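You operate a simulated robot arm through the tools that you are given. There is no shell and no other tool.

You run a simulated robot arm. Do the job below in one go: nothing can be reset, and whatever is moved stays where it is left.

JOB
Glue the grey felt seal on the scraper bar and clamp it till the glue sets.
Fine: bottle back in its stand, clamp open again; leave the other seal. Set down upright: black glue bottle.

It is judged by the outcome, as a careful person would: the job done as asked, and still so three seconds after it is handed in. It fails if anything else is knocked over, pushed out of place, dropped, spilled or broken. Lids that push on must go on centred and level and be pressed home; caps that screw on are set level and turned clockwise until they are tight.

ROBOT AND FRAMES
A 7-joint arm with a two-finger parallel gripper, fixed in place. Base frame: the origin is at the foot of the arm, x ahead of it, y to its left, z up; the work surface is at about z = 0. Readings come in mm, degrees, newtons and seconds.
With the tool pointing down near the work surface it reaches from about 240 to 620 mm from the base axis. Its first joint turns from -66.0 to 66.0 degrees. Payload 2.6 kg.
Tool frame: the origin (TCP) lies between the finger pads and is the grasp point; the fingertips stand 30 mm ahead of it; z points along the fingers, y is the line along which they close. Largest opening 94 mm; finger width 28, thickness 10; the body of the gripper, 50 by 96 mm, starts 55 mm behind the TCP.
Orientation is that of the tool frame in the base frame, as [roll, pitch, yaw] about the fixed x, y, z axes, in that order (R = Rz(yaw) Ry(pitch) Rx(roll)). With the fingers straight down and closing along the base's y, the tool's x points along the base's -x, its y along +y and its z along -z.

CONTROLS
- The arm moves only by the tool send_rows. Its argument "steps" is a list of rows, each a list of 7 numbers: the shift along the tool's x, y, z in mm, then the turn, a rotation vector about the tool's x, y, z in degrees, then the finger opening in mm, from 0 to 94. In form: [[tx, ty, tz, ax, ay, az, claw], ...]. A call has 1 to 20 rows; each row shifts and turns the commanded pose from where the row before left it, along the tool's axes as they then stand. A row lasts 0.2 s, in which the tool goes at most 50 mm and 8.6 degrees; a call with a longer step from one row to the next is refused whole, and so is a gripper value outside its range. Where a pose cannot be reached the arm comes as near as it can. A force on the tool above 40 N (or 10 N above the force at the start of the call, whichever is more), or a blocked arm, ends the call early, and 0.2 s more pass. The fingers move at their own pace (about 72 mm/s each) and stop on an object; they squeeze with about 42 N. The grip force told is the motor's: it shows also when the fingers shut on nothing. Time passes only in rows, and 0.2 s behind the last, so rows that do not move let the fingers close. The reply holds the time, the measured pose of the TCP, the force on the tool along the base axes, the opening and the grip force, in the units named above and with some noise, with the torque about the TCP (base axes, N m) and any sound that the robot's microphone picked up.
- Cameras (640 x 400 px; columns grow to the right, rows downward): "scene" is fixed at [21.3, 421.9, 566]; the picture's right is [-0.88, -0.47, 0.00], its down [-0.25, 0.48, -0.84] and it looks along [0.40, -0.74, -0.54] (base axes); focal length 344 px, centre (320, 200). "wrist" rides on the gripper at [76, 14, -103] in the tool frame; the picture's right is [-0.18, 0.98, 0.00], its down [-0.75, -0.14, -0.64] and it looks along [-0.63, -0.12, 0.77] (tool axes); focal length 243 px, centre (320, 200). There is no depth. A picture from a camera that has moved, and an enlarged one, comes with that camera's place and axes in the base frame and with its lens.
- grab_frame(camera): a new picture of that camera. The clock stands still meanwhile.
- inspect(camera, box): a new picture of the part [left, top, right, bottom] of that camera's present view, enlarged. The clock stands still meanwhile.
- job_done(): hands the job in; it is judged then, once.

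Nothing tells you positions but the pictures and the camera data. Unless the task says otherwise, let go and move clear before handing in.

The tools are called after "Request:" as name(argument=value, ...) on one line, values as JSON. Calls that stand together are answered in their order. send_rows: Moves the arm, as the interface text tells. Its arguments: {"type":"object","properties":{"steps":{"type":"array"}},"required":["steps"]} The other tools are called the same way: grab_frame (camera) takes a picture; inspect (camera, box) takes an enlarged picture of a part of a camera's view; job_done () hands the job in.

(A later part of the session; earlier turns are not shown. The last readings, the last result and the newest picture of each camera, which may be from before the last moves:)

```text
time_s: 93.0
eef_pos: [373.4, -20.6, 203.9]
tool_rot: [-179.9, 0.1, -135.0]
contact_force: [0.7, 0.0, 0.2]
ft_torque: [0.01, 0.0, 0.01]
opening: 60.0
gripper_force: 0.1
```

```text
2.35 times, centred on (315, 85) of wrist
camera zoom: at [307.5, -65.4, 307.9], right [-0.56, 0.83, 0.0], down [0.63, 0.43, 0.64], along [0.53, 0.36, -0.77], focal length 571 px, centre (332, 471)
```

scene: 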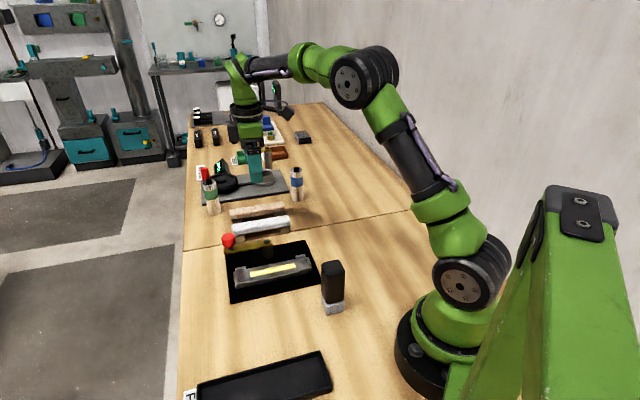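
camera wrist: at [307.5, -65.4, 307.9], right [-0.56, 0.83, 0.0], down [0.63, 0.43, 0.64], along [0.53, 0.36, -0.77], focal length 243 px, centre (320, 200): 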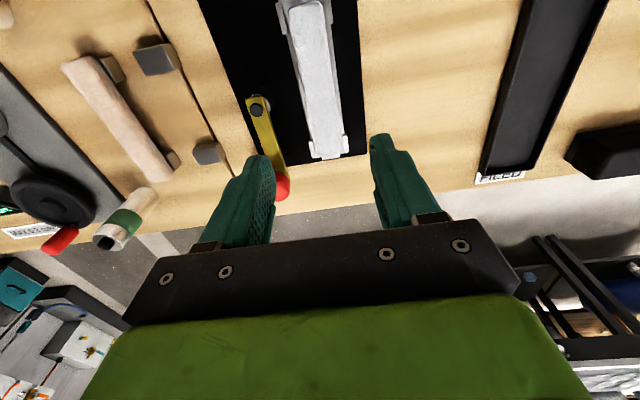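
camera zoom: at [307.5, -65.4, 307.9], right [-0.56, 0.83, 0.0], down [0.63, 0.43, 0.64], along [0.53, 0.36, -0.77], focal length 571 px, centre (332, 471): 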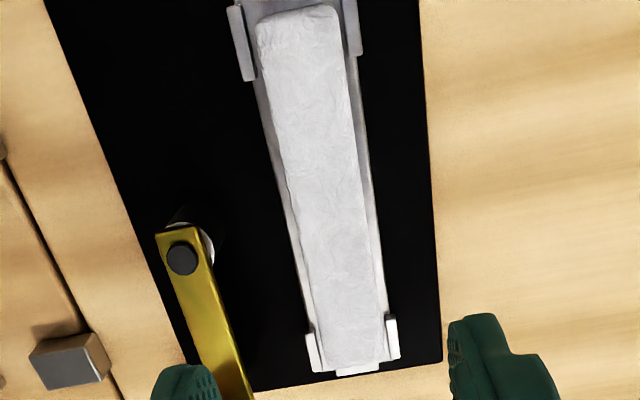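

The pivot is at about e=250, n=344 (z≈58), the knob at e≈334, n≈343, z≈72–93, lever underside just above seal height. I turn the tool so the fingers close along the lever, and move above the knob.

Request:
send_rows(steps=[[0, 0, 0, 0, 0, 8.5, 60], [0, 0, 0, 0, 0, 8.5, 60], [0, 0, 0, 0, 0, 8.5, 60], [0, 0, 0, 0, 0, 8.5, 60], [0, 0, 0, 0, 0, 8.5, 60], [0, 0, 0, 0, 0, 8.5, 60], [0, 0, 0, 0, 0, 8.5, 60], [0, 0, 0, 0, 0, 8.5, 60], [0, 0, 0, 0, 0, 8.5, 60], [0, 0, 0, 0, 0, 8.5, 60], [0, 0, 0, 0, 0, 5, 60], [-32, 30, 0, 0, 0, 0, 60], [-33, 30, 0, 0, 0, 0, 60], [0, 24, 0, 0, 0, 0, 60], [0, 0, 0, 0, 0, 0, 60]])

Request:
grab_frame(camera="wrist")

Request:
inspect(camera="wrist", box=[230, 30, 410, 190])

Request:
inspect(camera="scene", box=[200, 150, 330, 290])

```text
time_s: 96.2
eef_pos: [478.5, -7.6, 205.3]
tool_rot: [179.8, 0.1, 135.1]
contact_force: [0.5, 0.9, 0.4]
ft_torque: [-0.01, 0.02, -0.01]
opening: 59.9
gripper_force: 0.1
```

```text
taken
camera wrist: at [433.9, 54.8, 309.7], right [0.83, 0.56, 0.0], down [0.43, -0.63, 0.64], along [0.36, -0.53, -0.77], focal length 243 px, centre (320, 200)
```

wrist: 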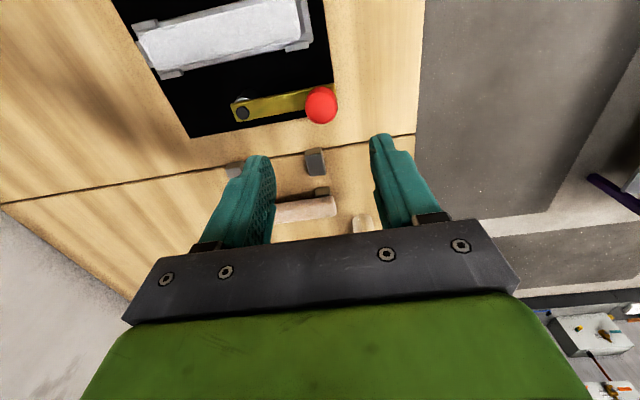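

```text
2.50 times, centred on (320, 110) of wrist
camera zoom: at [433.9, 54.8, 309.7], right [0.83, 0.56, 0.0], down [0.43, -0.63, 0.64], along [0.36, -0.53, -0.77], focal length 606 px, centre (320, 425)
```

zoom: 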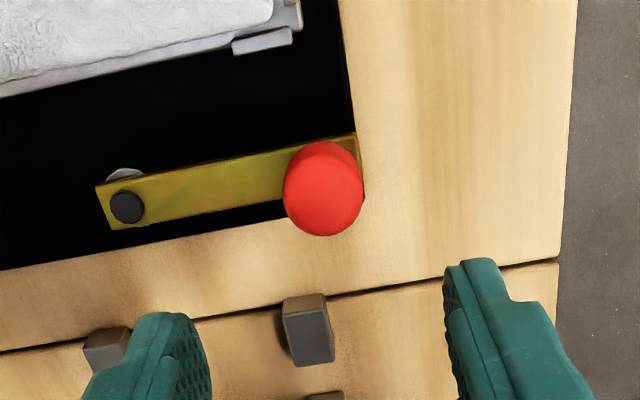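

```text
2.86 times, centred on (265, 220) of scene
camera zoom: at [21.3, 421.9, 566.0], right [-0.88, -0.47, 0.0], down [-0.25, 0.48, -0.84], along [0.4, -0.74, -0.54], focal length 984 px, centre (477, 143)
```

zoom: 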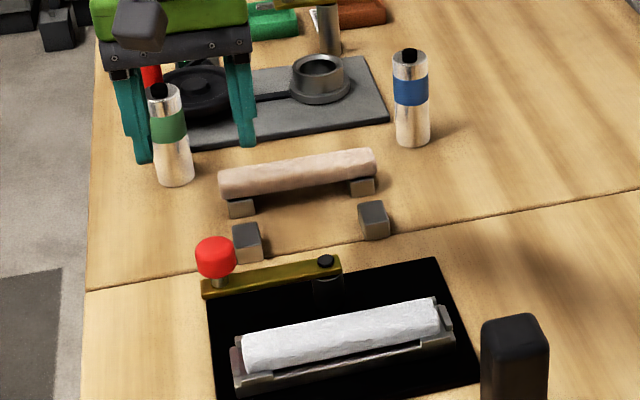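

Request:
send_rows(steps=[[3.5, 2, 30, 0, 0, 0, 64], [0, 0, 33, 0, 0, 0, 64], [0, 0, 0, 0, 0, 0, 64]])

Request:
inspect(camera="wrist", box=[230, 60, 410, 220])

Request:
inspect(camera="scene", box=[200, 190, 290, 280])

```text
time_s: 97.0
eef_pos: [477.3, -5.2, 142.5]
tool_rot: [179.9, 0.2, 134.9]
contact_force: [-0.4, -0.2, -0.3]
ft_torque: [0.04, -0.02, -0.02]
opening: 64.1
gripper_force: 0.0
```

```text
2.50 times, centred on (320, 140) of wrist
camera zoom: at [432.2, 58.5, 245.8], right [0.83, 0.56, 0.0], down [0.43, -0.63, 0.64], along [0.36, -0.53, -0.77], focal length 606 px, centre (320, 350)
```

zoom: 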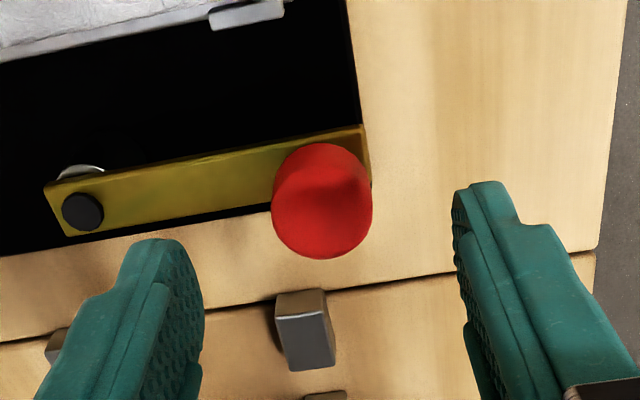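

```text
4.44 times, centred on (245, 235) of scene
camera zoom: at [21.3, 421.9, 566.0], right [-0.88, -0.47, 0.0], down [-0.25, 0.48, -0.84], along [0.4, -0.74, -0.54], focal length 1531 px, centre (653, 44)
```

zoom: 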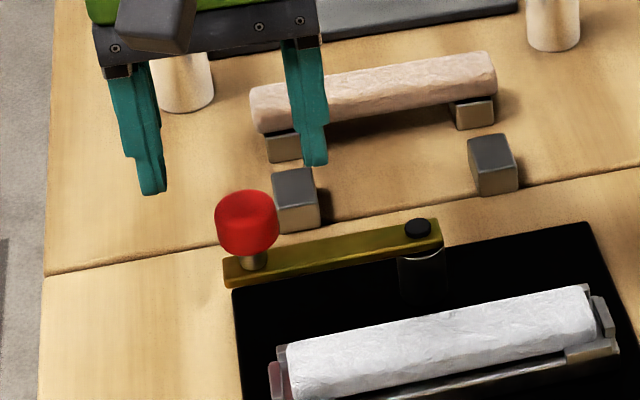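

The knob is centred between the open fingers within a couple of millimetres. I descend until the fingertips stay above the lever and check.

Request:
send_rows(steps=[[-1, 0.5, 20, 0, 0, 0, 64], [0, 0, 20, 0, 0, 0, 64], [0, 0, 6, 0, 0, 0, 64], [0, 0, 0, 0, 0, 0, 64]])

Request:
inspect(camera="scene", box=[200, 200, 290, 270])

Request:
grab_frame(camera="wrist")

```text
time_s: 98.0
eef_pos: [478.4, -3.6, 96.2]
tool_rot: [179.9, 0.2, 135.0]
contact_force: [0.4, -0.3, 0.7]
ft_torque: [-0.03, 0.0, -0.01]
opening: 63.9
gripper_force: 0.0
```

```text
5.71 times, centred on (245, 235) of scene
camera zoom: at [21.3, 421.9, 566.0], right [-0.88, -0.47, 0.0], down [-0.25, 0.48, -0.84], along [0.4, -0.74, -0.54], focal length 1968 px, centre (749, 0)
```

zoom: 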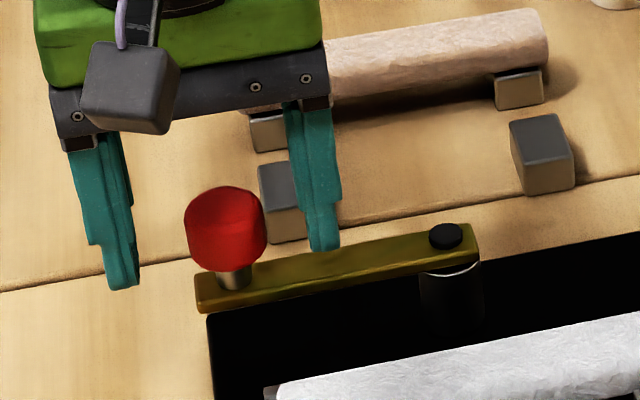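

```text
taken
camera wrist: at [433.7, 59.0, 199.4], right [0.83, 0.56, 0.0], down [0.43, -0.63, 0.64], along [0.36, -0.53, -0.77], focal length 243 px, centre (320, 200)
```

wrist: 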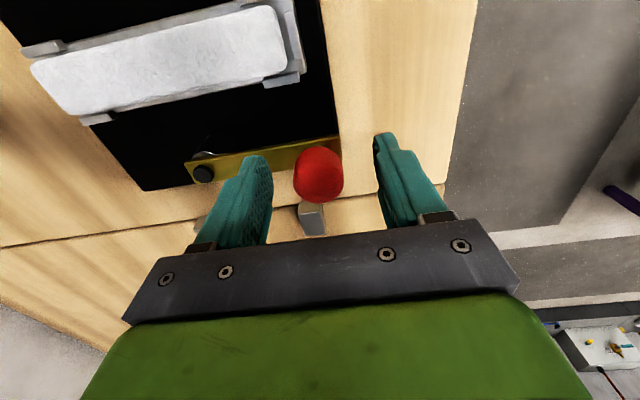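

Request:
send_rows(steps=[[0, 0, 4, 0, 0, 0, 64], [0, 0, 0, 0, 0, 0, 50], [0, 0, 0, 0, 0, 0, 40], [0, 0, 0, 0, 0, 0, 34], [0, 0, 0, 0, 0, 0, 34]])

Request:
inspect(camera="scene", box=[200, 200, 290, 270])

Request:
inspect(camera="wrist", box=[240, 120, 400, 240])

```text
time_s: 99.2
eef_pos: [478.2, -2.7, 92.6]
tool_rot: [179.9, 0.1, 135.0]
contact_force: [-1.0, -0.2, 0.2]
ft_torque: [0.02, -0.02, 0.0]
opening: 34.3
gripper_force: 0.8
```

```text
5.71 times, centred on (245, 235) of scene
camera zoom: at [21.3, 421.9, 566.0], right [-0.88, -0.47, 0.0], down [-0.25, 0.48, -0.84], along [0.4, -0.74, -0.54], focal length 1968 px, centre (749, 0)
```

zoom: 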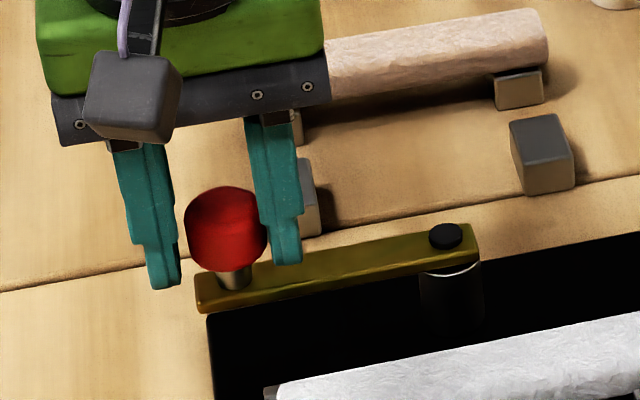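

```text
3.33 times, centred on (320, 180) of wrist
camera zoom: at [433.7, 58.9, 195.8], right [0.83, 0.56, 0.0], down [0.43, -0.63, 0.64], along [0.36, -0.53, -0.77], focal length 809 px, centre (320, 267)
```

zoom: 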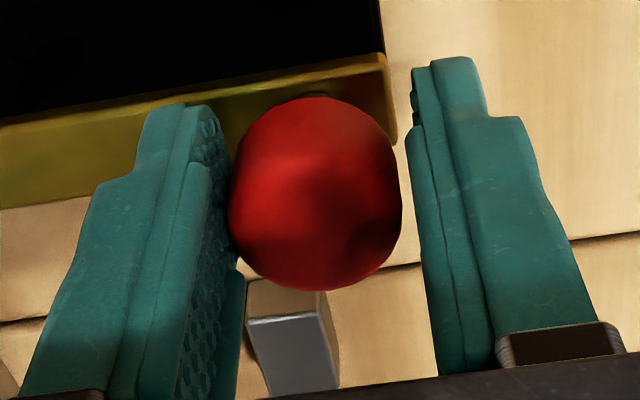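

Request:
send_rows(steps=[[0, -1.2, 0, 0, 0, 0, 32], [0, 0, 0, 0, 0, 0, 29], [0, 0, 0, 0, 0, 0, 27], [0, 0, 0, 0, 0, 0, 27]])

```text
time_s: 100.2
eef_pos: [477.8, -4.2, 92.6]
tool_rot: [179.9, 0.2, 135.1]
contact_force: [-3.2, -5.9, 5.5]
ft_torque: [-0.13, 0.1, 0.09]
opening: 28.2
gripper_force: 44.7
```

The knob is gripped (28 mm). I start swinging the lever toward the bar along its arc, turning the tool with it, and watch the side forces.

Request:
send_rows(steps=[[0, -0.4, 0, 0, 0, 0, 27], [3.35, -0.16, 0, 0, 0, -2.25, 27], [3.35, -0.16, 0, 0, 0, -2.25, 27], [3.35, -0.16, 0, 0, 0, -2.25, 27], [3.35, -0.16, 0, 0, 0, -2.25, 27], [0, 0, 0, 0, 0, 0, 27]])

Request:
inspect(camera="scene", box=[200, 200, 330, 290])

```text
time_s: 101.6
eef_pos: [467.6, 3.4, 93.1]
tool_rot: [-179.9, 0.2, 144.0]
contact_force: [2.0, -10.6, 2.7]
ft_torque: [0.19, 0.08, 0.63]
opening: 28.4
gripper_force: 45.0
```

```text
4.44 times, centred on (265, 245) of scene
camera zoom: at [21.3, 421.9, 566.0], right [-0.88, -0.47, 0.0], down [-0.25, 0.48, -0.84], along [0.4, -0.74, -0.54], focal length 1531 px, centre (564, 0)
```

zoom: 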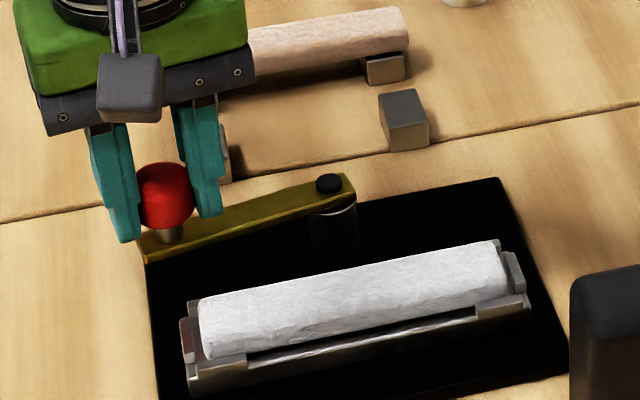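

The lever follows with about 8 N. I continue the arc with a small inward correction.

Request:
send_rows(steps=[[5.2, -0.75, 0, 0, 0, -3.5, 27], [5.2, -0.38, 0, 0, 0, -3.5, 27], [5.2, -0.38, 0, 0, 0, -3.5, 27], [5.2, -0.38, 0, 0, 0, -3.5, 27], [5.2, -0.38, 0, 0, 0, -3.5, 27], [5.2, -0.38, 0, 0, 0, -3.5, 27], [0, 0, 0, 0, 0, 0, 27]])

Request:
inspect(camera="scene", box=[200, 200, 330, 290])

```text
time_s: 103.2
eef_pos: [437.7, 14.4, 92.2]
tool_rot: [179.9, 0.2, 165.0]
contact_force: [6.1, -12.1, 8.2]
ft_torque: [-0.15, -0.04, 0.64]
opening: 28.4
gripper_force: 44.9
```

```text
4.44 times, centred on (265, 245) of scene
camera zoom: at [21.3, 421.9, 566.0], right [-0.88, -0.47, 0.0], down [-0.25, 0.48, -0.84], along [0.4, -0.74, -0.54], focal length 1531 px, centre (564, 0)
```

zoom: 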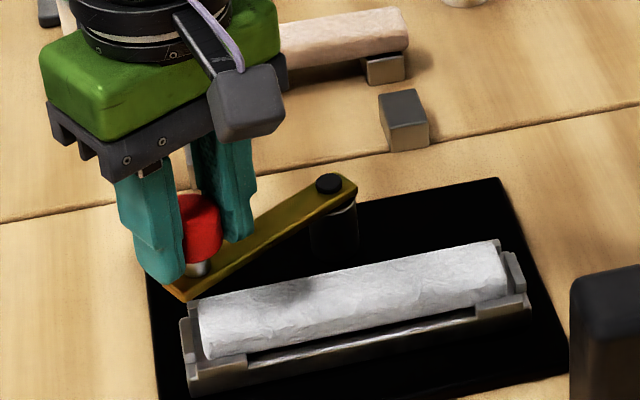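

Request:
inspect(camera="scene", box=[225, 240, 285, 285])

Request:
inspect(camera="wrist", box=[120, 0, 420, 200])

```text
8.89 times, centred on (255, 262) of scene
camera zoom: at [21.3, 421.9, 566.0], right [-0.88, -0.47, 0.0], down [-0.25, 0.48, -0.84], along [0.4, -0.74, -0.54], focal length 3061 px, centre (898, -356)
```

zoom: 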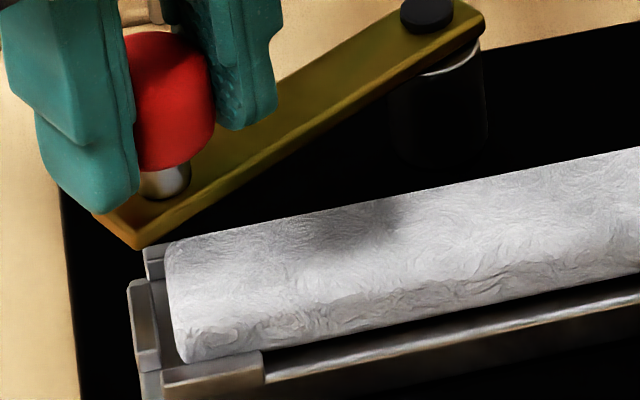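

```text
2.00 times, centred on (270, 100) of wrist
camera zoom: at [367.3, 47.0, 196.1], right [0.43, 0.9, 0.0], down [0.69, -0.33, 0.64], along [0.58, -0.28, -0.76], focal length 485 px, centre (420, 400)
```

zoom: 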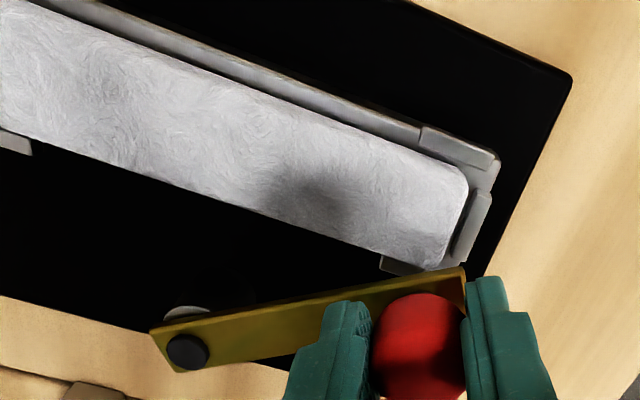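

The lever is above seal height and moving freely. I continue the swing in small portions.

Request:
send_rows(steps=[[5.15, -0.8, 0, 0, 0, -3.5, 27], [5.15, -0.4, 0, 0, 0, -3.5, 27], [5.15, -0.4, 0, 0, 0, -3.5, 27], [5.15, -0.4, 0, 0, 0, -3.5, 27], [5.15, -0.4, 0, 0, 0, -3.5, 27], [0, 0, 0, 0, 0, 0, 27]])

Request:
inspect(camera="scene", box=[215, 220, 315, 290])

```text
time_s: 104.6
eef_pos: [412.6, 16.2, 92.8]
tool_rot: [-179.9, 0.1, -177.4]
contact_force: [12.8, -11.8, 6.7]
ft_torque: [0.02, 0.09, 0.85]
opening: 28.4
gripper_force: 44.8
```

```text
5.71 times, centred on (265, 255) of scene
camera zoom: at [21.3, 421.9, 566.0], right [-0.88, -0.47, 0.0], down [-0.25, 0.48, -0.84], along [0.4, -0.74, -0.54], focal length 1968 px, centre (634, -114)
```

zoom: 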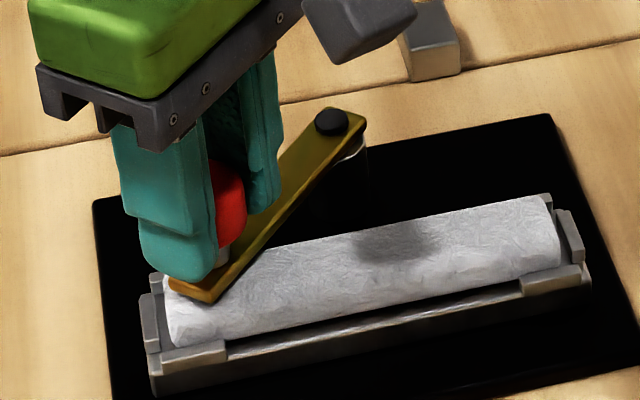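

Request:
send_rows(steps=[[5.1, -1.0, 0, 0, 0, -3.5, 27], [5.1, -0.45, 0, 0, 0, -3.5, 27], [5.1, -0.45, 0, 0, 0, -3.5, 27], [5.1, -0.45, 0, 0, 0, -3.5, 27], [5.1, -0.45, 0, 0, 0, -3.5, 27], [0, 0, 0, 0, 0, 0, 27]])

Request:
inspect(camera="scene", box=[215, 220, 315, 290])

```text
time_s: 106.0
eef_pos: [387.7, 10.8, 93.8]
tool_rot: [-179.9, 0.2, -160.0]
contact_force: [10.7, -6.3, 11.2]
ft_torque: [0.29, -0.05, 0.56]
opening: 28.3
gripper_force: 45.1
```

```text
5.71 times, centred on (265, 255) of scene
camera zoom: at [21.3, 421.9, 566.0], right [-0.88, -0.47, 0.0], down [-0.25, 0.48, -0.84], along [0.4, -0.74, -0.54], focal length 1968 px, centre (634, -114)
```

zoom: 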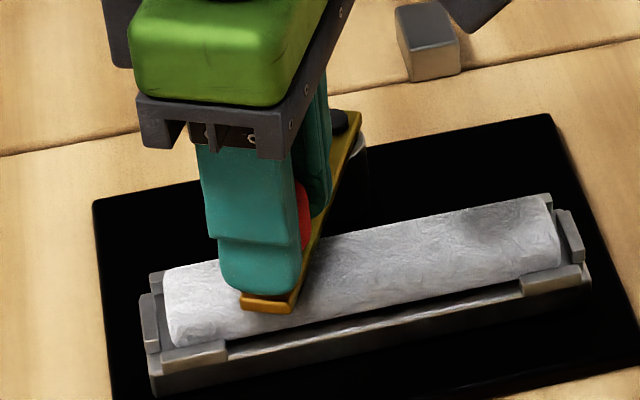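

Request:
send_rows(steps=[[5.1, -0.8, 0, 0, 0, -3.5, 27], [5.1, -0.45, 0, 0, 0, -3.5, 27], [5.1, -0.45, 0, 0, 0, -3.5, 27], [5.1, -0.45, 0, 0, 0, -3.5, 27], [5.1, -0.45, 0, 0, 0, -3.5, 27], [0, 0, 0, 0, 0, 0, 27]])

Request:
inspect(camera="scene", box=[215, 220, 315, 290])

Request:
grab_frame(camera="wrist")

```text
time_s: 107.4
eef_pos: [367.2, -3.1, 93.0]
tool_rot: [-180.0, 0.2, -142.4]
contact_force: [-0.5, 4.9, 21.1]
ft_torque: [0.87, -0.47, 0.27]
opening: 28.4
gripper_force: 44.7
```

```text
5.71 times, centred on (265, 255) of scene
camera zoom: at [21.2, 421.9, 566.0], right [-0.88, -0.47, 0.0], down [-0.25, 0.48, -0.84], along [0.4, -0.74, -0.54], focal length 1968 px, centre (634, -114)
```

zoom: 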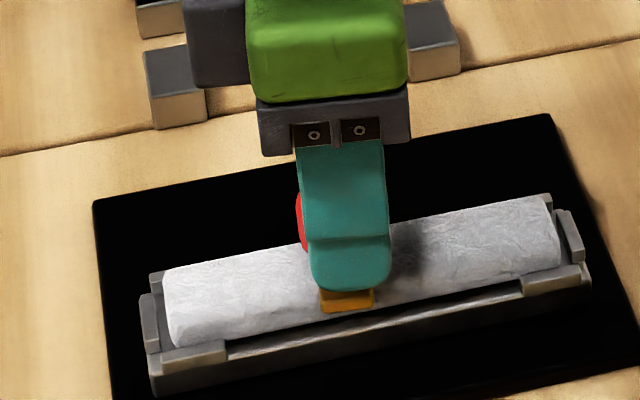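

```text
taken
camera wrist: at [296.0, -40.4, 196.2], right [-0.45, 0.89, 0.0], down [0.68, 0.35, 0.64], along [0.57, 0.29, -0.77], focal length 243 px, centre (320, 200)
```

wrist: 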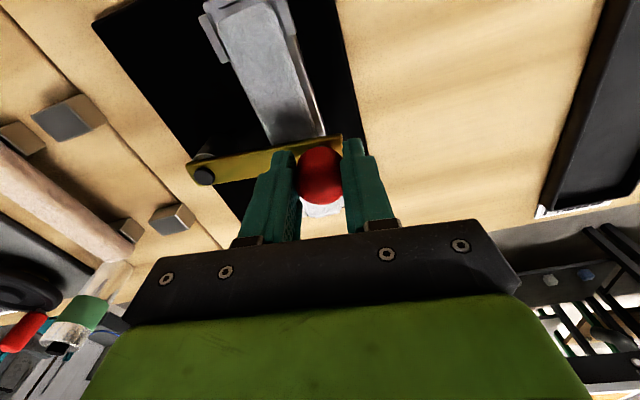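

The lever is at about 85° and the vertical force has grown; I advance a little more and watch.

Request:
send_rows(steps=[[2.2, -0.2, 0, 0, 0, -1.5, 27], [0, 0, 0, 0, 0, 0, 27]])

Request:
send_rows(steps=[[2.2, -0.2, 0, 0, 0, -1.5, 27], [0, 0, 0, 0, 0, 0, 27]])

Request:
inspect(camera="scene", box=[240, 230, 310, 285])

```text
time_s: 108.0
eef_pos: [365.1, -4.2, 93.4]
tool_rot: [-179.9, 0.2, -140.9]
contact_force: [-6.2, 11.2, 30.8]
ft_torque: [0.27, 0.06, 0.27]
opening: 28.5
gripper_force: 45.3
```

```text
time_s: 108.6
eef_pos: [362.9, -8.1, 95.1]
tool_rot: [-179.9, 0.1, -139.4]
contact_force: [-6.4, 15.5, 35.6]
ft_torque: [-0.21, 0.81, 0.54]
opening: 28.7
gripper_force: 44.8
```

```text
7.27 times, centred on (275, 258) of scene
camera zoom: at [21.2, 421.9, 566.0], right [-0.88, -0.47, 0.0], down [-0.25, 0.48, -0.84], along [0.4, -0.74, -0.54], focal length 2505 px, centre (647, -218)
```

zoom: 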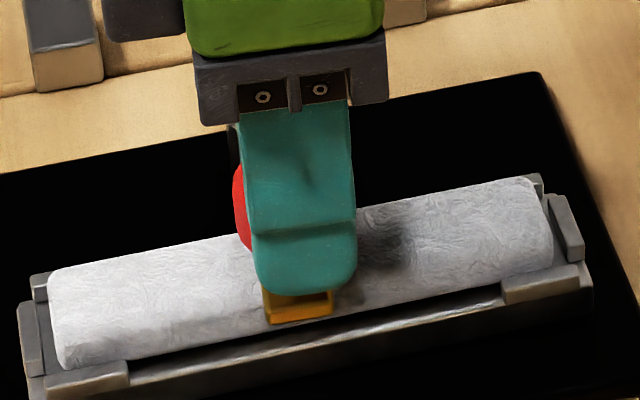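

The tool pushes down on the knob by small height drift; I relieve height and radial offset.

Request:
send_rows(steps=[[0, 0.4, -0.8, 0, 0, 0, 27], [0, 0, 0, 0, 0, 0, 27]])

```text
time_s: 109.2
eef_pos: [362.6, -6.6, 92.9]
tool_rot: [-179.8, 0.2, -139.3]
contact_force: [4.9, 14.3, 12.1]
ft_torque: [0.7, -0.13, 1.04]
opening: 28.4
gripper_force: 45.6
```

Request:
send_rows(steps=[[2.2, -0.1, -0.2, 0, 0, -1.5, 27], [0, 0, 0, 0, 0, 0, 27]])

Request:
send_rows(steps=[[2.2, -0.1, -0.2, 0, 0, -1.5, 27], [0, 0, 0, 0, 0, 0, 27]])

Request:
grab_frame(camera="wrist")

Request:
inspect(camera="scene", box=[220, 225, 320, 290])

```text
time_s: 109.8
eef_pos: [361.0, -8.5, 93.1]
tool_rot: [-179.9, 0.0, -137.9]
contact_force: [6.9, 11.2, -1.7]
ft_torque: [0.43, -0.31, 1.06]
opening: 28.5
gripper_force: 44.6
```

```text
time_s: 110.4
eef_pos: [360.1, -10.4, 93.3]
tool_rot: [-180.0, 0.2, -136.6]
contact_force: [16.6, 12.6, -16.1]
ft_torque: [-0.29, 0.3, -0.04]
opening: 28.6
gripper_force: 45.2
```

```text
taken
camera wrist: at [292.9, -53.8, 196.3], right [-0.54, 0.84, 0.0], down [0.64, 0.41, 0.64], along [0.54, 0.35, -0.77], focal length 243 px, centre (320, 200)
```

wrist: 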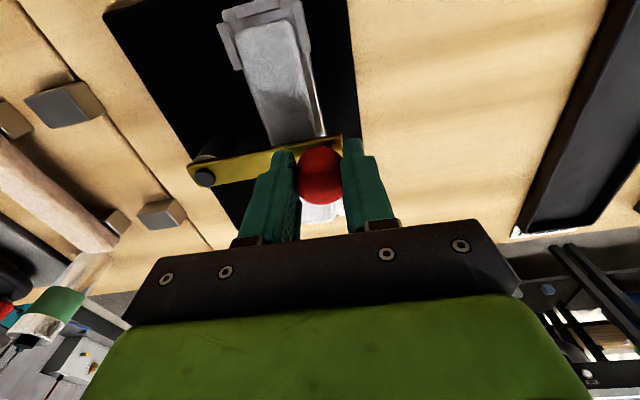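

```text
6.15 times, centred on (270, 258) of scene
camera zoom: at [21.4, 421.9, 566.0], right [-0.88, -0.47, 0.0], down [-0.25, 0.48, -0.84], along [0.4, -0.74, -0.54], focal length 2119 px, centre (628, -154)
```

zoom: 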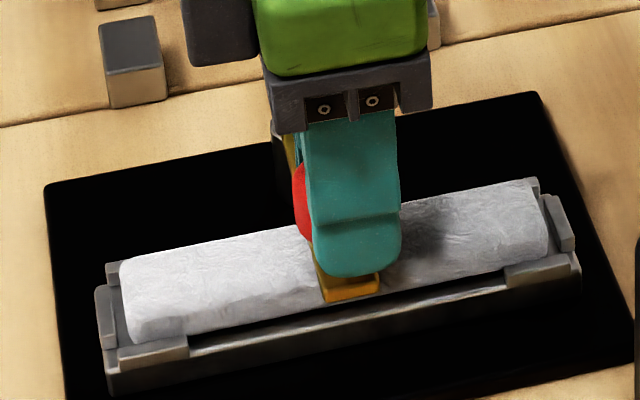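

The lever meets a stop at about 90°, right across the seal. I release the knob, rise and inspect the clamp.

Request:
send_rows(steps=[[-0.5, 0, 0.4, 0, 0, 0, 27], [0, 0, 0, 0, 0, 0, 30], [0, 0, 0, 0, 0, 0, 40], [0, 0, 0, 0, 0, 0, 56], [0, 0, 0, 0, 0, 0, 60], [0, 0, -25, 0, 0, 0, 60], [0, 0, -40, 0, 0, 0, 60], [0, 0, -40, 0, 0, 0, 60], [0, 0, 0, 0, 0, 0, 60]])

Request:
inspect(camera="scene", box=[215, 215, 335, 300])

Request:
inspect(camera="scene", box=[250, 230, 300, 285])

Request:
grab_frame(camera="wrist")

```text
time_s: 112.4
eef_pos: [360.5, -9.8, 197.5]
tool_rot: [-179.9, 0.0, -136.5]
contact_force: [-0.3, 0.2, 0.4]
ft_torque: [0.04, 0.01, 0.01]
opening: 60.0
gripper_force: 0.2
```

```text
4.71 times, centred on (275, 258) of scene
camera zoom: at [21.3, 421.9, 566.0], right [-0.88, -0.47, 0.0], down [-0.25, 0.48, -0.84], along [0.4, -0.74, -0.54], focal length 1621 px, centre (532, -71)
```

zoom: 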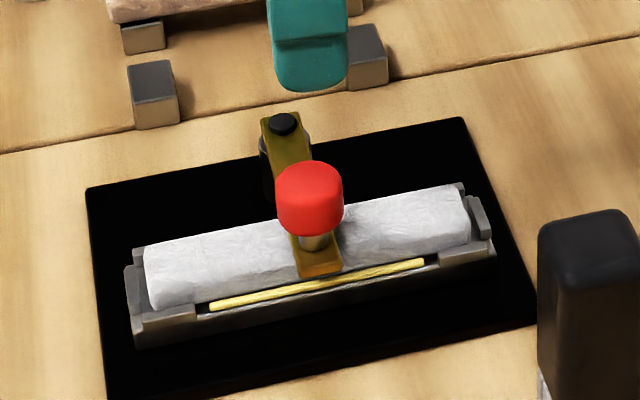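

```text
7.27 times, centred on (275, 258) of scene
camera zoom: at [21.3, 421.9, 566.0], right [-0.88, -0.47, 0.0], down [-0.25, 0.48, -0.84], along [0.4, -0.74, -0.54], focal length 2505 px, centre (647, -218)
```

zoom: 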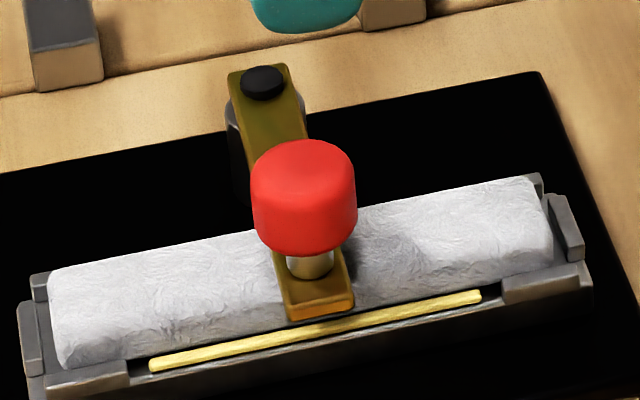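

```text
taken
camera wrist: at [293.2, -53.0, 301.3], right [-0.54, 0.84, 0.0], down [0.64, 0.42, 0.64], along [0.54, 0.35, -0.77], focal length 243 px, centre (320, 200)
```

wrist: 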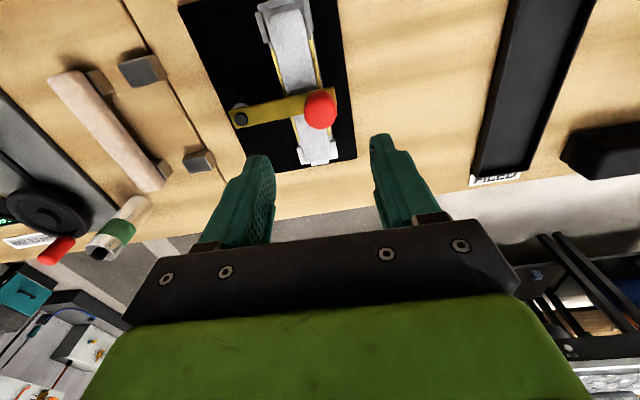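

The clamp is closed: glue squeezes out in a thin line along both sides of the seal. Now I wait for it to set, watching for a change.

Request:
send_rows(steps=[[0, 0, 0, 0, 0, 0, 60], [0, 0, 0, 0, 0, 0, 60], [0, 0, 0, 0, 0, 0, 60], [0, 0, 0, 0, 0, 0, 60], [0, 0, 0, 0, 0, 0, 60], [0, 0, 0, 0, 0, 0, 60], [0, 0, 0, 0, 0, 0, 60], [0, 0, 0, 0, 0, 0, 60], [0, 0, 0, 0, 0, 0, 60], [0, 0, 0, 0, 0, 0, 60], [0, 0, 0, 0, 0, 0, 60], [0, 0, 0, 0, 0, 0, 60], [0, 0, 0, 0, 0, 0, 60], [0, 0, 0, 0, 0, 0, 60], [0, 0, 0, 0, 0, 0, 60], [0, 0, 0, 0, 0, 0, 60], [0, 0, 0, 0, 0, 0, 60], [0, 0, 0, 0, 0, 0, 60], [0, 0, 0, 0, 0, 0, 60], [0, 0, 0, 0, 0, 0, 60]])

Request:
send_rows(steps=[[0, 0, 0, 0, 0, 0, 60], [0, 0, 0, 0, 0, 0, 60], [0, 0, 0, 0, 0, 0, 60], [0, 0, 0, 0, 0, 0, 60], [0, 0, 0, 0, 0, 0, 60], [0, 0, 0, 0, 0, 0, 60], [0, 0, 0, 0, 0, 0, 60], [0, 0, 0, 0, 0, 0, 60], [0, 0, 0, 0, 0, 0, 60], [0, 0, 0, 0, 0, 0, 60], [0, 0, 0, 0, 0, 0, 60], [0, 0, 0, 0, 0, 0, 60], [0, 0, 0, 0, 0, 0, 60], [0, 0, 0, 0, 0, 0, 60], [0, 0, 0, 0, 0, 0, 60], [0, 0, 0, 0, 0, 0, 60], [0, 0, 0, 0, 0, 0, 60], [0, 0, 0, 0, 0, 0, 60], [0, 0, 0, 0, 0, 0, 60], [0, 0, 0, 0, 0, 0, 60]])

Request:
inspect(camera="scene", box=[215, 215, 335, 300])

Request:
grab_frame(camera="scene")

```text
time_s: 116.6
eef_pos: [358.6, -10.1, 198.2]
tool_rot: [-179.9, 0.1, -136.5]
contact_force: [-0.7, 0.2, 0.7]
ft_torque: [-0.04, -0.01, 0.01]
opening: 60.1
gripper_force: 0.1
```

```text
time_s: 120.8
eef_pos: [359.5, -10.5, 197.6]
tool_rot: [-179.9, 0.0, -136.6]
contact_force: [1.3, 0.3, -0.1]
ft_torque: [0.03, 0.04, 0.02]
opening: 59.9
gripper_force: 0.0
```

```text
4.71 times, centred on (275, 258) of scene
camera zoom: at [21.3, 421.9, 566.0], right [-0.88, -0.47, 0.0], down [-0.25, 0.48, -0.84], along [0.4, -0.74, -0.54], focal length 1621 px, centre (532, -71)
```

zoom: 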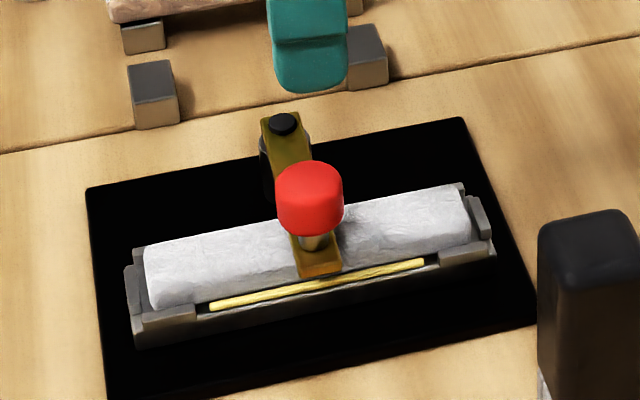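

```text
taken
```

scene: 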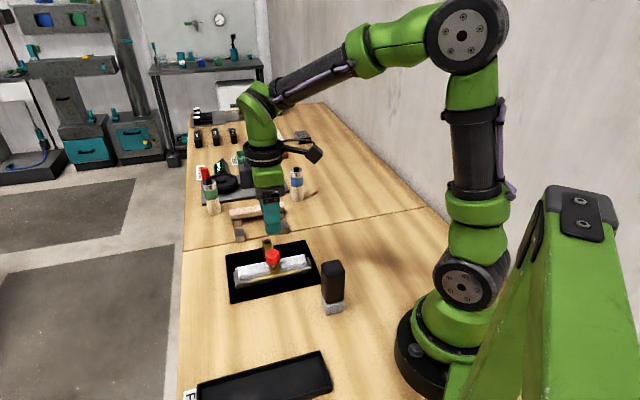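

No change yet after ten seconds; I keep waiting.

Request:
send_rows(steps=[[0, 0, 0, 0, 0, 0, 60], [0, 0, 0, 0, 0, 0, 60], [0, 0, 0, 0, 0, 0, 60], [0, 0, 0, 0, 0, 0, 60], [0, 0, 0, 0, 0, 0, 60], [0, 0, 0, 0, 0, 0, 60], [0, 0, 0, 0, 0, 0, 60], [0, 0, 0, 0, 0, 0, 60], [0, 0, 0, 0, 0, 0, 60], [0, 0, 0, 0, 0, 0, 60], [0, 0, 0, 0, 0, 0, 60], [0, 0, 0, 0, 0, 0, 60], [0, 0, 0, 0, 0, 0, 60], [0, 0, 0, 0, 0, 0, 60], [0, 0, 0, 0, 0, 0, 60], [0, 0, 0, 0, 0, 0, 60], [0, 0, 0, 0, 0, 0, 60], [0, 0, 0, 0, 0, 0, 60], [0, 0, 0, 0, 0, 0, 60], [0, 0, 0, 0, 0, 0, 60]])

Request:
inspect(camera="scene", box=[225, 230, 325, 295])

Request:
send_rows(steps=[[0, 0, 0, 0, 0, 0, 60], [0, 0, 0, 0, 0, 0, 60], [0, 0, 0, 0, 0, 0, 60], [0, 0, 0, 0, 0, 0, 60], [0, 0, 0, 0, 0, 0, 60], [0, 0, 0, 0, 0, 0, 60], [0, 0, 0, 0, 0, 0, 60], [0, 0, 0, 0, 0, 0, 60], [0, 0, 0, 0, 0, 0, 60], [0, 0, 0, 0, 0, 0, 60], [0, 0, 0, 0, 0, 0, 60], [0, 0, 0, 0, 0, 0, 60], [0, 0, 0, 0, 0, 0, 60], [0, 0, 0, 0, 0, 0, 60], [0, 0, 0, 0, 0, 0, 60], [0, 0, 0, 0, 0, 0, 60], [0, 0, 0, 0, 0, 0, 60], [0, 0, 0, 0, 0, 0, 60], [0, 0, 0, 0, 0, 0, 60], [0, 0, 0, 0, 0, 0, 60]])

Request:
inspect(camera="scene", box=[225, 230, 325, 295])

Request:
send_rows(steps=[[0, 0, 0, 0, 0, 0, 60], [0, 0, 0, 0, 0, 0, 60], [0, 0, 0, 0, 0, 0, 60], [0, 0, 0, 0, 0, 0, 60], [0, 0, 0, 0, 0, 0, 60], [0, 0, 0, 0, 0, 0, 60], [0, 0, 0, 0, 0, 0, 60], [0, 0, 0, 0, 0, 0, 60], [0, 0, 0, 0, 0, 0, 60], [0, 0, 0, 0, 0, 0, 60], [0, 0, 0, 0, 0, 0, 60], [0, 0, 0, 0, 0, 0, 60], [0, 0, 0, 0, 0, 0, 60], [0, 0, 0, 0, 0, 0, 60], [0, 0, 0, 0, 0, 0, 60], [0, 0, 0, 0, 0, 0, 60], [0, 0, 0, 0, 0, 0, 60], [0, 0, 0, 0, 0, 0, 60], [0, 0, 0, 0, 0, 0, 60], [0, 0, 0, 0, 0, 0, 60]])

Request:
inspect(camera="scene", box=[225, 230, 325, 295])

```text
time_s: 125.0
eef_pos: [359.0, -10.0, 196.9]
tool_rot: [-179.9, 0.1, -136.5]
contact_force: [-0.8, -0.1, 0.9]
ft_torque: [0.03, -0.02, -0.01]
opening: 59.9
gripper_force: 0.1
```

```text
6.15 times, centred on (275, 262) of scene
camera zoom: at [21.3, 421.9, 566.0], right [-0.88, -0.47, 0.0], down [-0.25, 0.48, -0.84], along [0.4, -0.74, -0.54], focal length 2119 px, centre (597, -185)
```

zoom: 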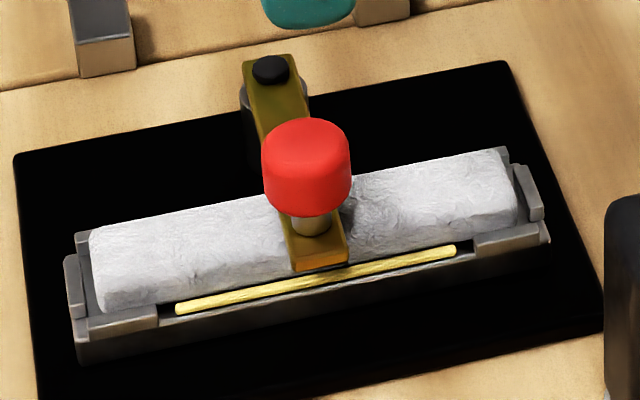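

```text
time_s: 129.2
eef_pos: [360.9, -9.0, 197.0]
tool_rot: [-179.9, 0.0, -136.5]
contact_force: [0.0, -0.5, 0.7]
ft_torque: [-0.01, 0.03, 0.0]
opening: 59.9
gripper_force: 0.0
```

```text
6.15 times, centred on (275, 262) of scene
camera zoom: at [21.3, 421.9, 566.0], right [-0.88, -0.47, 0.0], down [-0.25, 0.48, -0.84], along [0.4, -0.74, -0.54], focal length 2119 px, centre (597, -185)
```

zoom: 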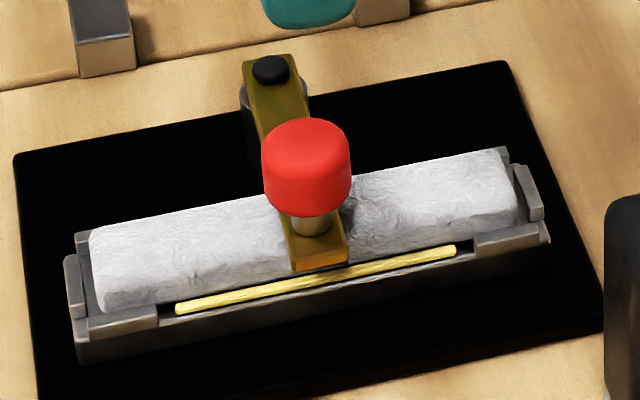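

```text
time_s: 133.4
eef_pos: [360.1, -10.1, 197.3]
tool_rot: [-179.9, 0.0, -136.5]
contact_force: [0.7, -0.4, -0.2]
ft_torque: [0.05, -0.03, 0.0]
opening: 60.0
gripper_force: 0.1
```

```text
6.15 times, centred on (275, 262) of scene
camera zoom: at [21.3, 421.9, 566.0], right [-0.88, -0.47, 0.0], down [-0.25, 0.48, -0.84], along [0.4, -0.74, -0.54], focal length 2119 px, centre (597, -185)
```

zoom: 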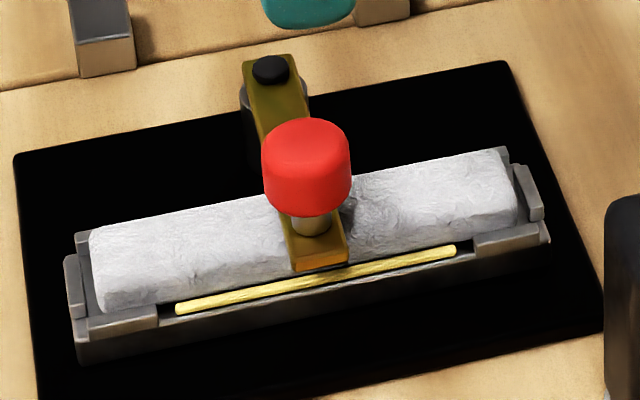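

Still bright yellow after 23 s. I continue waiting in longer stretches.

Request:
send_rows(steps=[[0, 0, 0, 0, 0, 0, 60], [0, 0, 0, 0, 0, 0, 60], [0, 0, 0, 0, 0, 0, 60], [0, 0, 0, 0, 0, 0, 60], [0, 0, 0, 0, 0, 0, 60], [0, 0, 0, 0, 0, 0, 60], [0, 0, 0, 0, 0, 0, 60], [0, 0, 0, 0, 0, 0, 60], [0, 0, 0, 0, 0, 0, 60], [0, 0, 0, 0, 0, 0, 60], [0, 0, 0, 0, 0, 0, 60], [0, 0, 0, 0, 0, 0, 60], [0, 0, 0, 0, 0, 0, 60], [0, 0, 0, 0, 0, 0, 60], [0, 0, 0, 0, 0, 0, 60], [0, 0, 0, 0, 0, 0, 60], [0, 0, 0, 0, 0, 0, 60], [0, 0, 0, 0, 0, 0, 60], [0, 0, 0, 0, 0, 0, 60], [0, 0, 0, 0, 0, 0, 60]])

Request:
send_rows(steps=[[0, 0, 0, 0, 0, 0, 60], [0, 0, 0, 0, 0, 0, 60], [0, 0, 0, 0, 0, 0, 60], [0, 0, 0, 0, 0, 0, 60], [0, 0, 0, 0, 0, 0, 60], [0, 0, 0, 0, 0, 0, 60], [0, 0, 0, 0, 0, 0, 60], [0, 0, 0, 0, 0, 0, 60], [0, 0, 0, 0, 0, 0, 60], [0, 0, 0, 0, 0, 0, 60], [0, 0, 0, 0, 0, 0, 60], [0, 0, 0, 0, 0, 0, 60], [0, 0, 0, 0, 0, 0, 60], [0, 0, 0, 0, 0, 0, 60], [0, 0, 0, 0, 0, 0, 60], [0, 0, 0, 0, 0, 0, 60], [0, 0, 0, 0, 0, 0, 60], [0, 0, 0, 0, 0, 0, 60], [0, 0, 0, 0, 0, 0, 60], [0, 0, 0, 0, 0, 0, 60]])

Request:
inspect(camera="scene", box=[225, 230, 325, 295])

Request:
send_rows(steps=[[0, 0, 0, 0, 0, 0, 60], [0, 0, 0, 0, 0, 0, 60], [0, 0, 0, 0, 0, 0, 60], [0, 0, 0, 0, 0, 0, 60], [0, 0, 0, 0, 0, 0, 60], [0, 0, 0, 0, 0, 0, 60], [0, 0, 0, 0, 0, 0, 60], [0, 0, 0, 0, 0, 0, 60], [0, 0, 0, 0, 0, 0, 60], [0, 0, 0, 0, 0, 0, 60], [0, 0, 0, 0, 0, 0, 60], [0, 0, 0, 0, 0, 0, 60], [0, 0, 0, 0, 0, 0, 60], [0, 0, 0, 0, 0, 0, 60], [0, 0, 0, 0, 0, 0, 60], [0, 0, 0, 0, 0, 0, 60], [0, 0, 0, 0, 0, 0, 60], [0, 0, 0, 0, 0, 0, 60], [0, 0, 0, 0, 0, 0, 60], [0, 0, 0, 0, 0, 0, 60]])

Request:
send_rows(steps=[[0, 0, 0, 0, 0, 0, 60], [0, 0, 0, 0, 0, 0, 60], [0, 0, 0, 0, 0, 0, 60], [0, 0, 0, 0, 0, 0, 60], [0, 0, 0, 0, 0, 0, 60], [0, 0, 0, 0, 0, 0, 60], [0, 0, 0, 0, 0, 0, 60], [0, 0, 0, 0, 0, 0, 60], [0, 0, 0, 0, 0, 0, 60], [0, 0, 0, 0, 0, 0, 60], [0, 0, 0, 0, 0, 0, 60], [0, 0, 0, 0, 0, 0, 60], [0, 0, 0, 0, 0, 0, 60], [0, 0, 0, 0, 0, 0, 60], [0, 0, 0, 0, 0, 0, 60], [0, 0, 0, 0, 0, 0, 60], [0, 0, 0, 0, 0, 0, 60], [0, 0, 0, 0, 0, 0, 60], [0, 0, 0, 0, 0, 0, 60], [0, 0, 0, 0, 0, 0, 60]])

Request:
inspect(camera="scene", box=[225, 230, 325, 295])

```text
time_s: 137.6
eef_pos: [359.9, -10.1, 197.7]
tool_rot: [-179.9, 0.1, -136.5]
contact_force: [-0.5, -0.9, -0.7]
ft_torque: [0.03, 0.02, 0.03]
opening: 60.1
gripper_force: 0.0
```

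```text
time_s: 141.8
eef_pos: [360.6, -9.8, 196.7]
tool_rot: [-179.9, 0.1, -136.5]
contact_force: [0.8, 0.2, 0.9]
ft_torque: [0.01, 0.02, -0.01]
opening: 59.9
gripper_force: 0.1
```

```text
6.15 times, centred on (275, 262) of scene
camera zoom: at [21.3, 421.9, 566.0], right [-0.88, -0.47, 0.0], down [-0.25, 0.48, -0.84], along [0.4, -0.74, -0.54], focal length 2119 px, centre (597, -185)
```

zoom: 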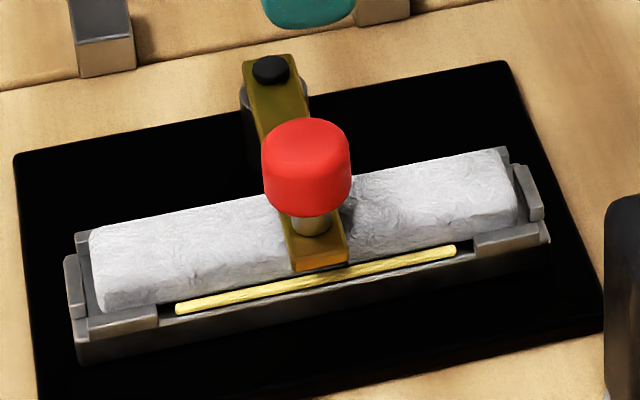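

```text
time_s: 146.0
eef_pos: [359.7, -10.0, 197.4]
tool_rot: [-179.9, 0.2, -136.4]
contact_force: [0.1, -0.2, 0.3]
ft_torque: [0.0, -0.03, 0.0]
opening: 60.1
gripper_force: 0.1
```

```text
time_s: 150.2
eef_pos: [360.6, -9.7, 197.7]
tool_rot: [-179.9, 0.1, -136.5]
contact_force: [-0.1, -0.3, -0.9]
ft_torque: [0.01, -0.03, -0.02]
opening: 60.1
gripper_force: 0.2
```

```text
6.15 times, centred on (275, 262) of scene
camera zoom: at [21.3, 421.9, 566.0], right [-0.88, -0.47, 0.0], down [-0.25, 0.48, -0.84], along [0.4, -0.74, -0.54], focal length 2119 px, centre (597, -185)
```

zoom: 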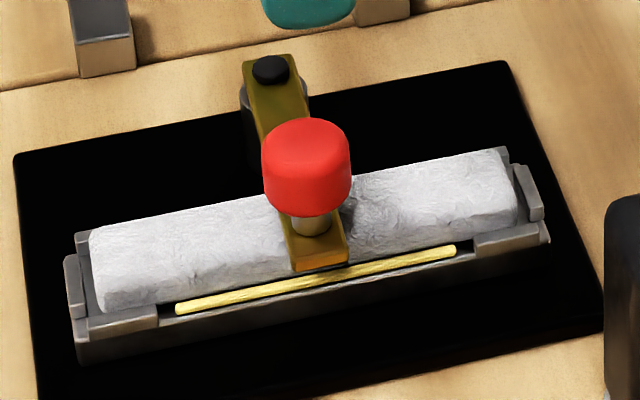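

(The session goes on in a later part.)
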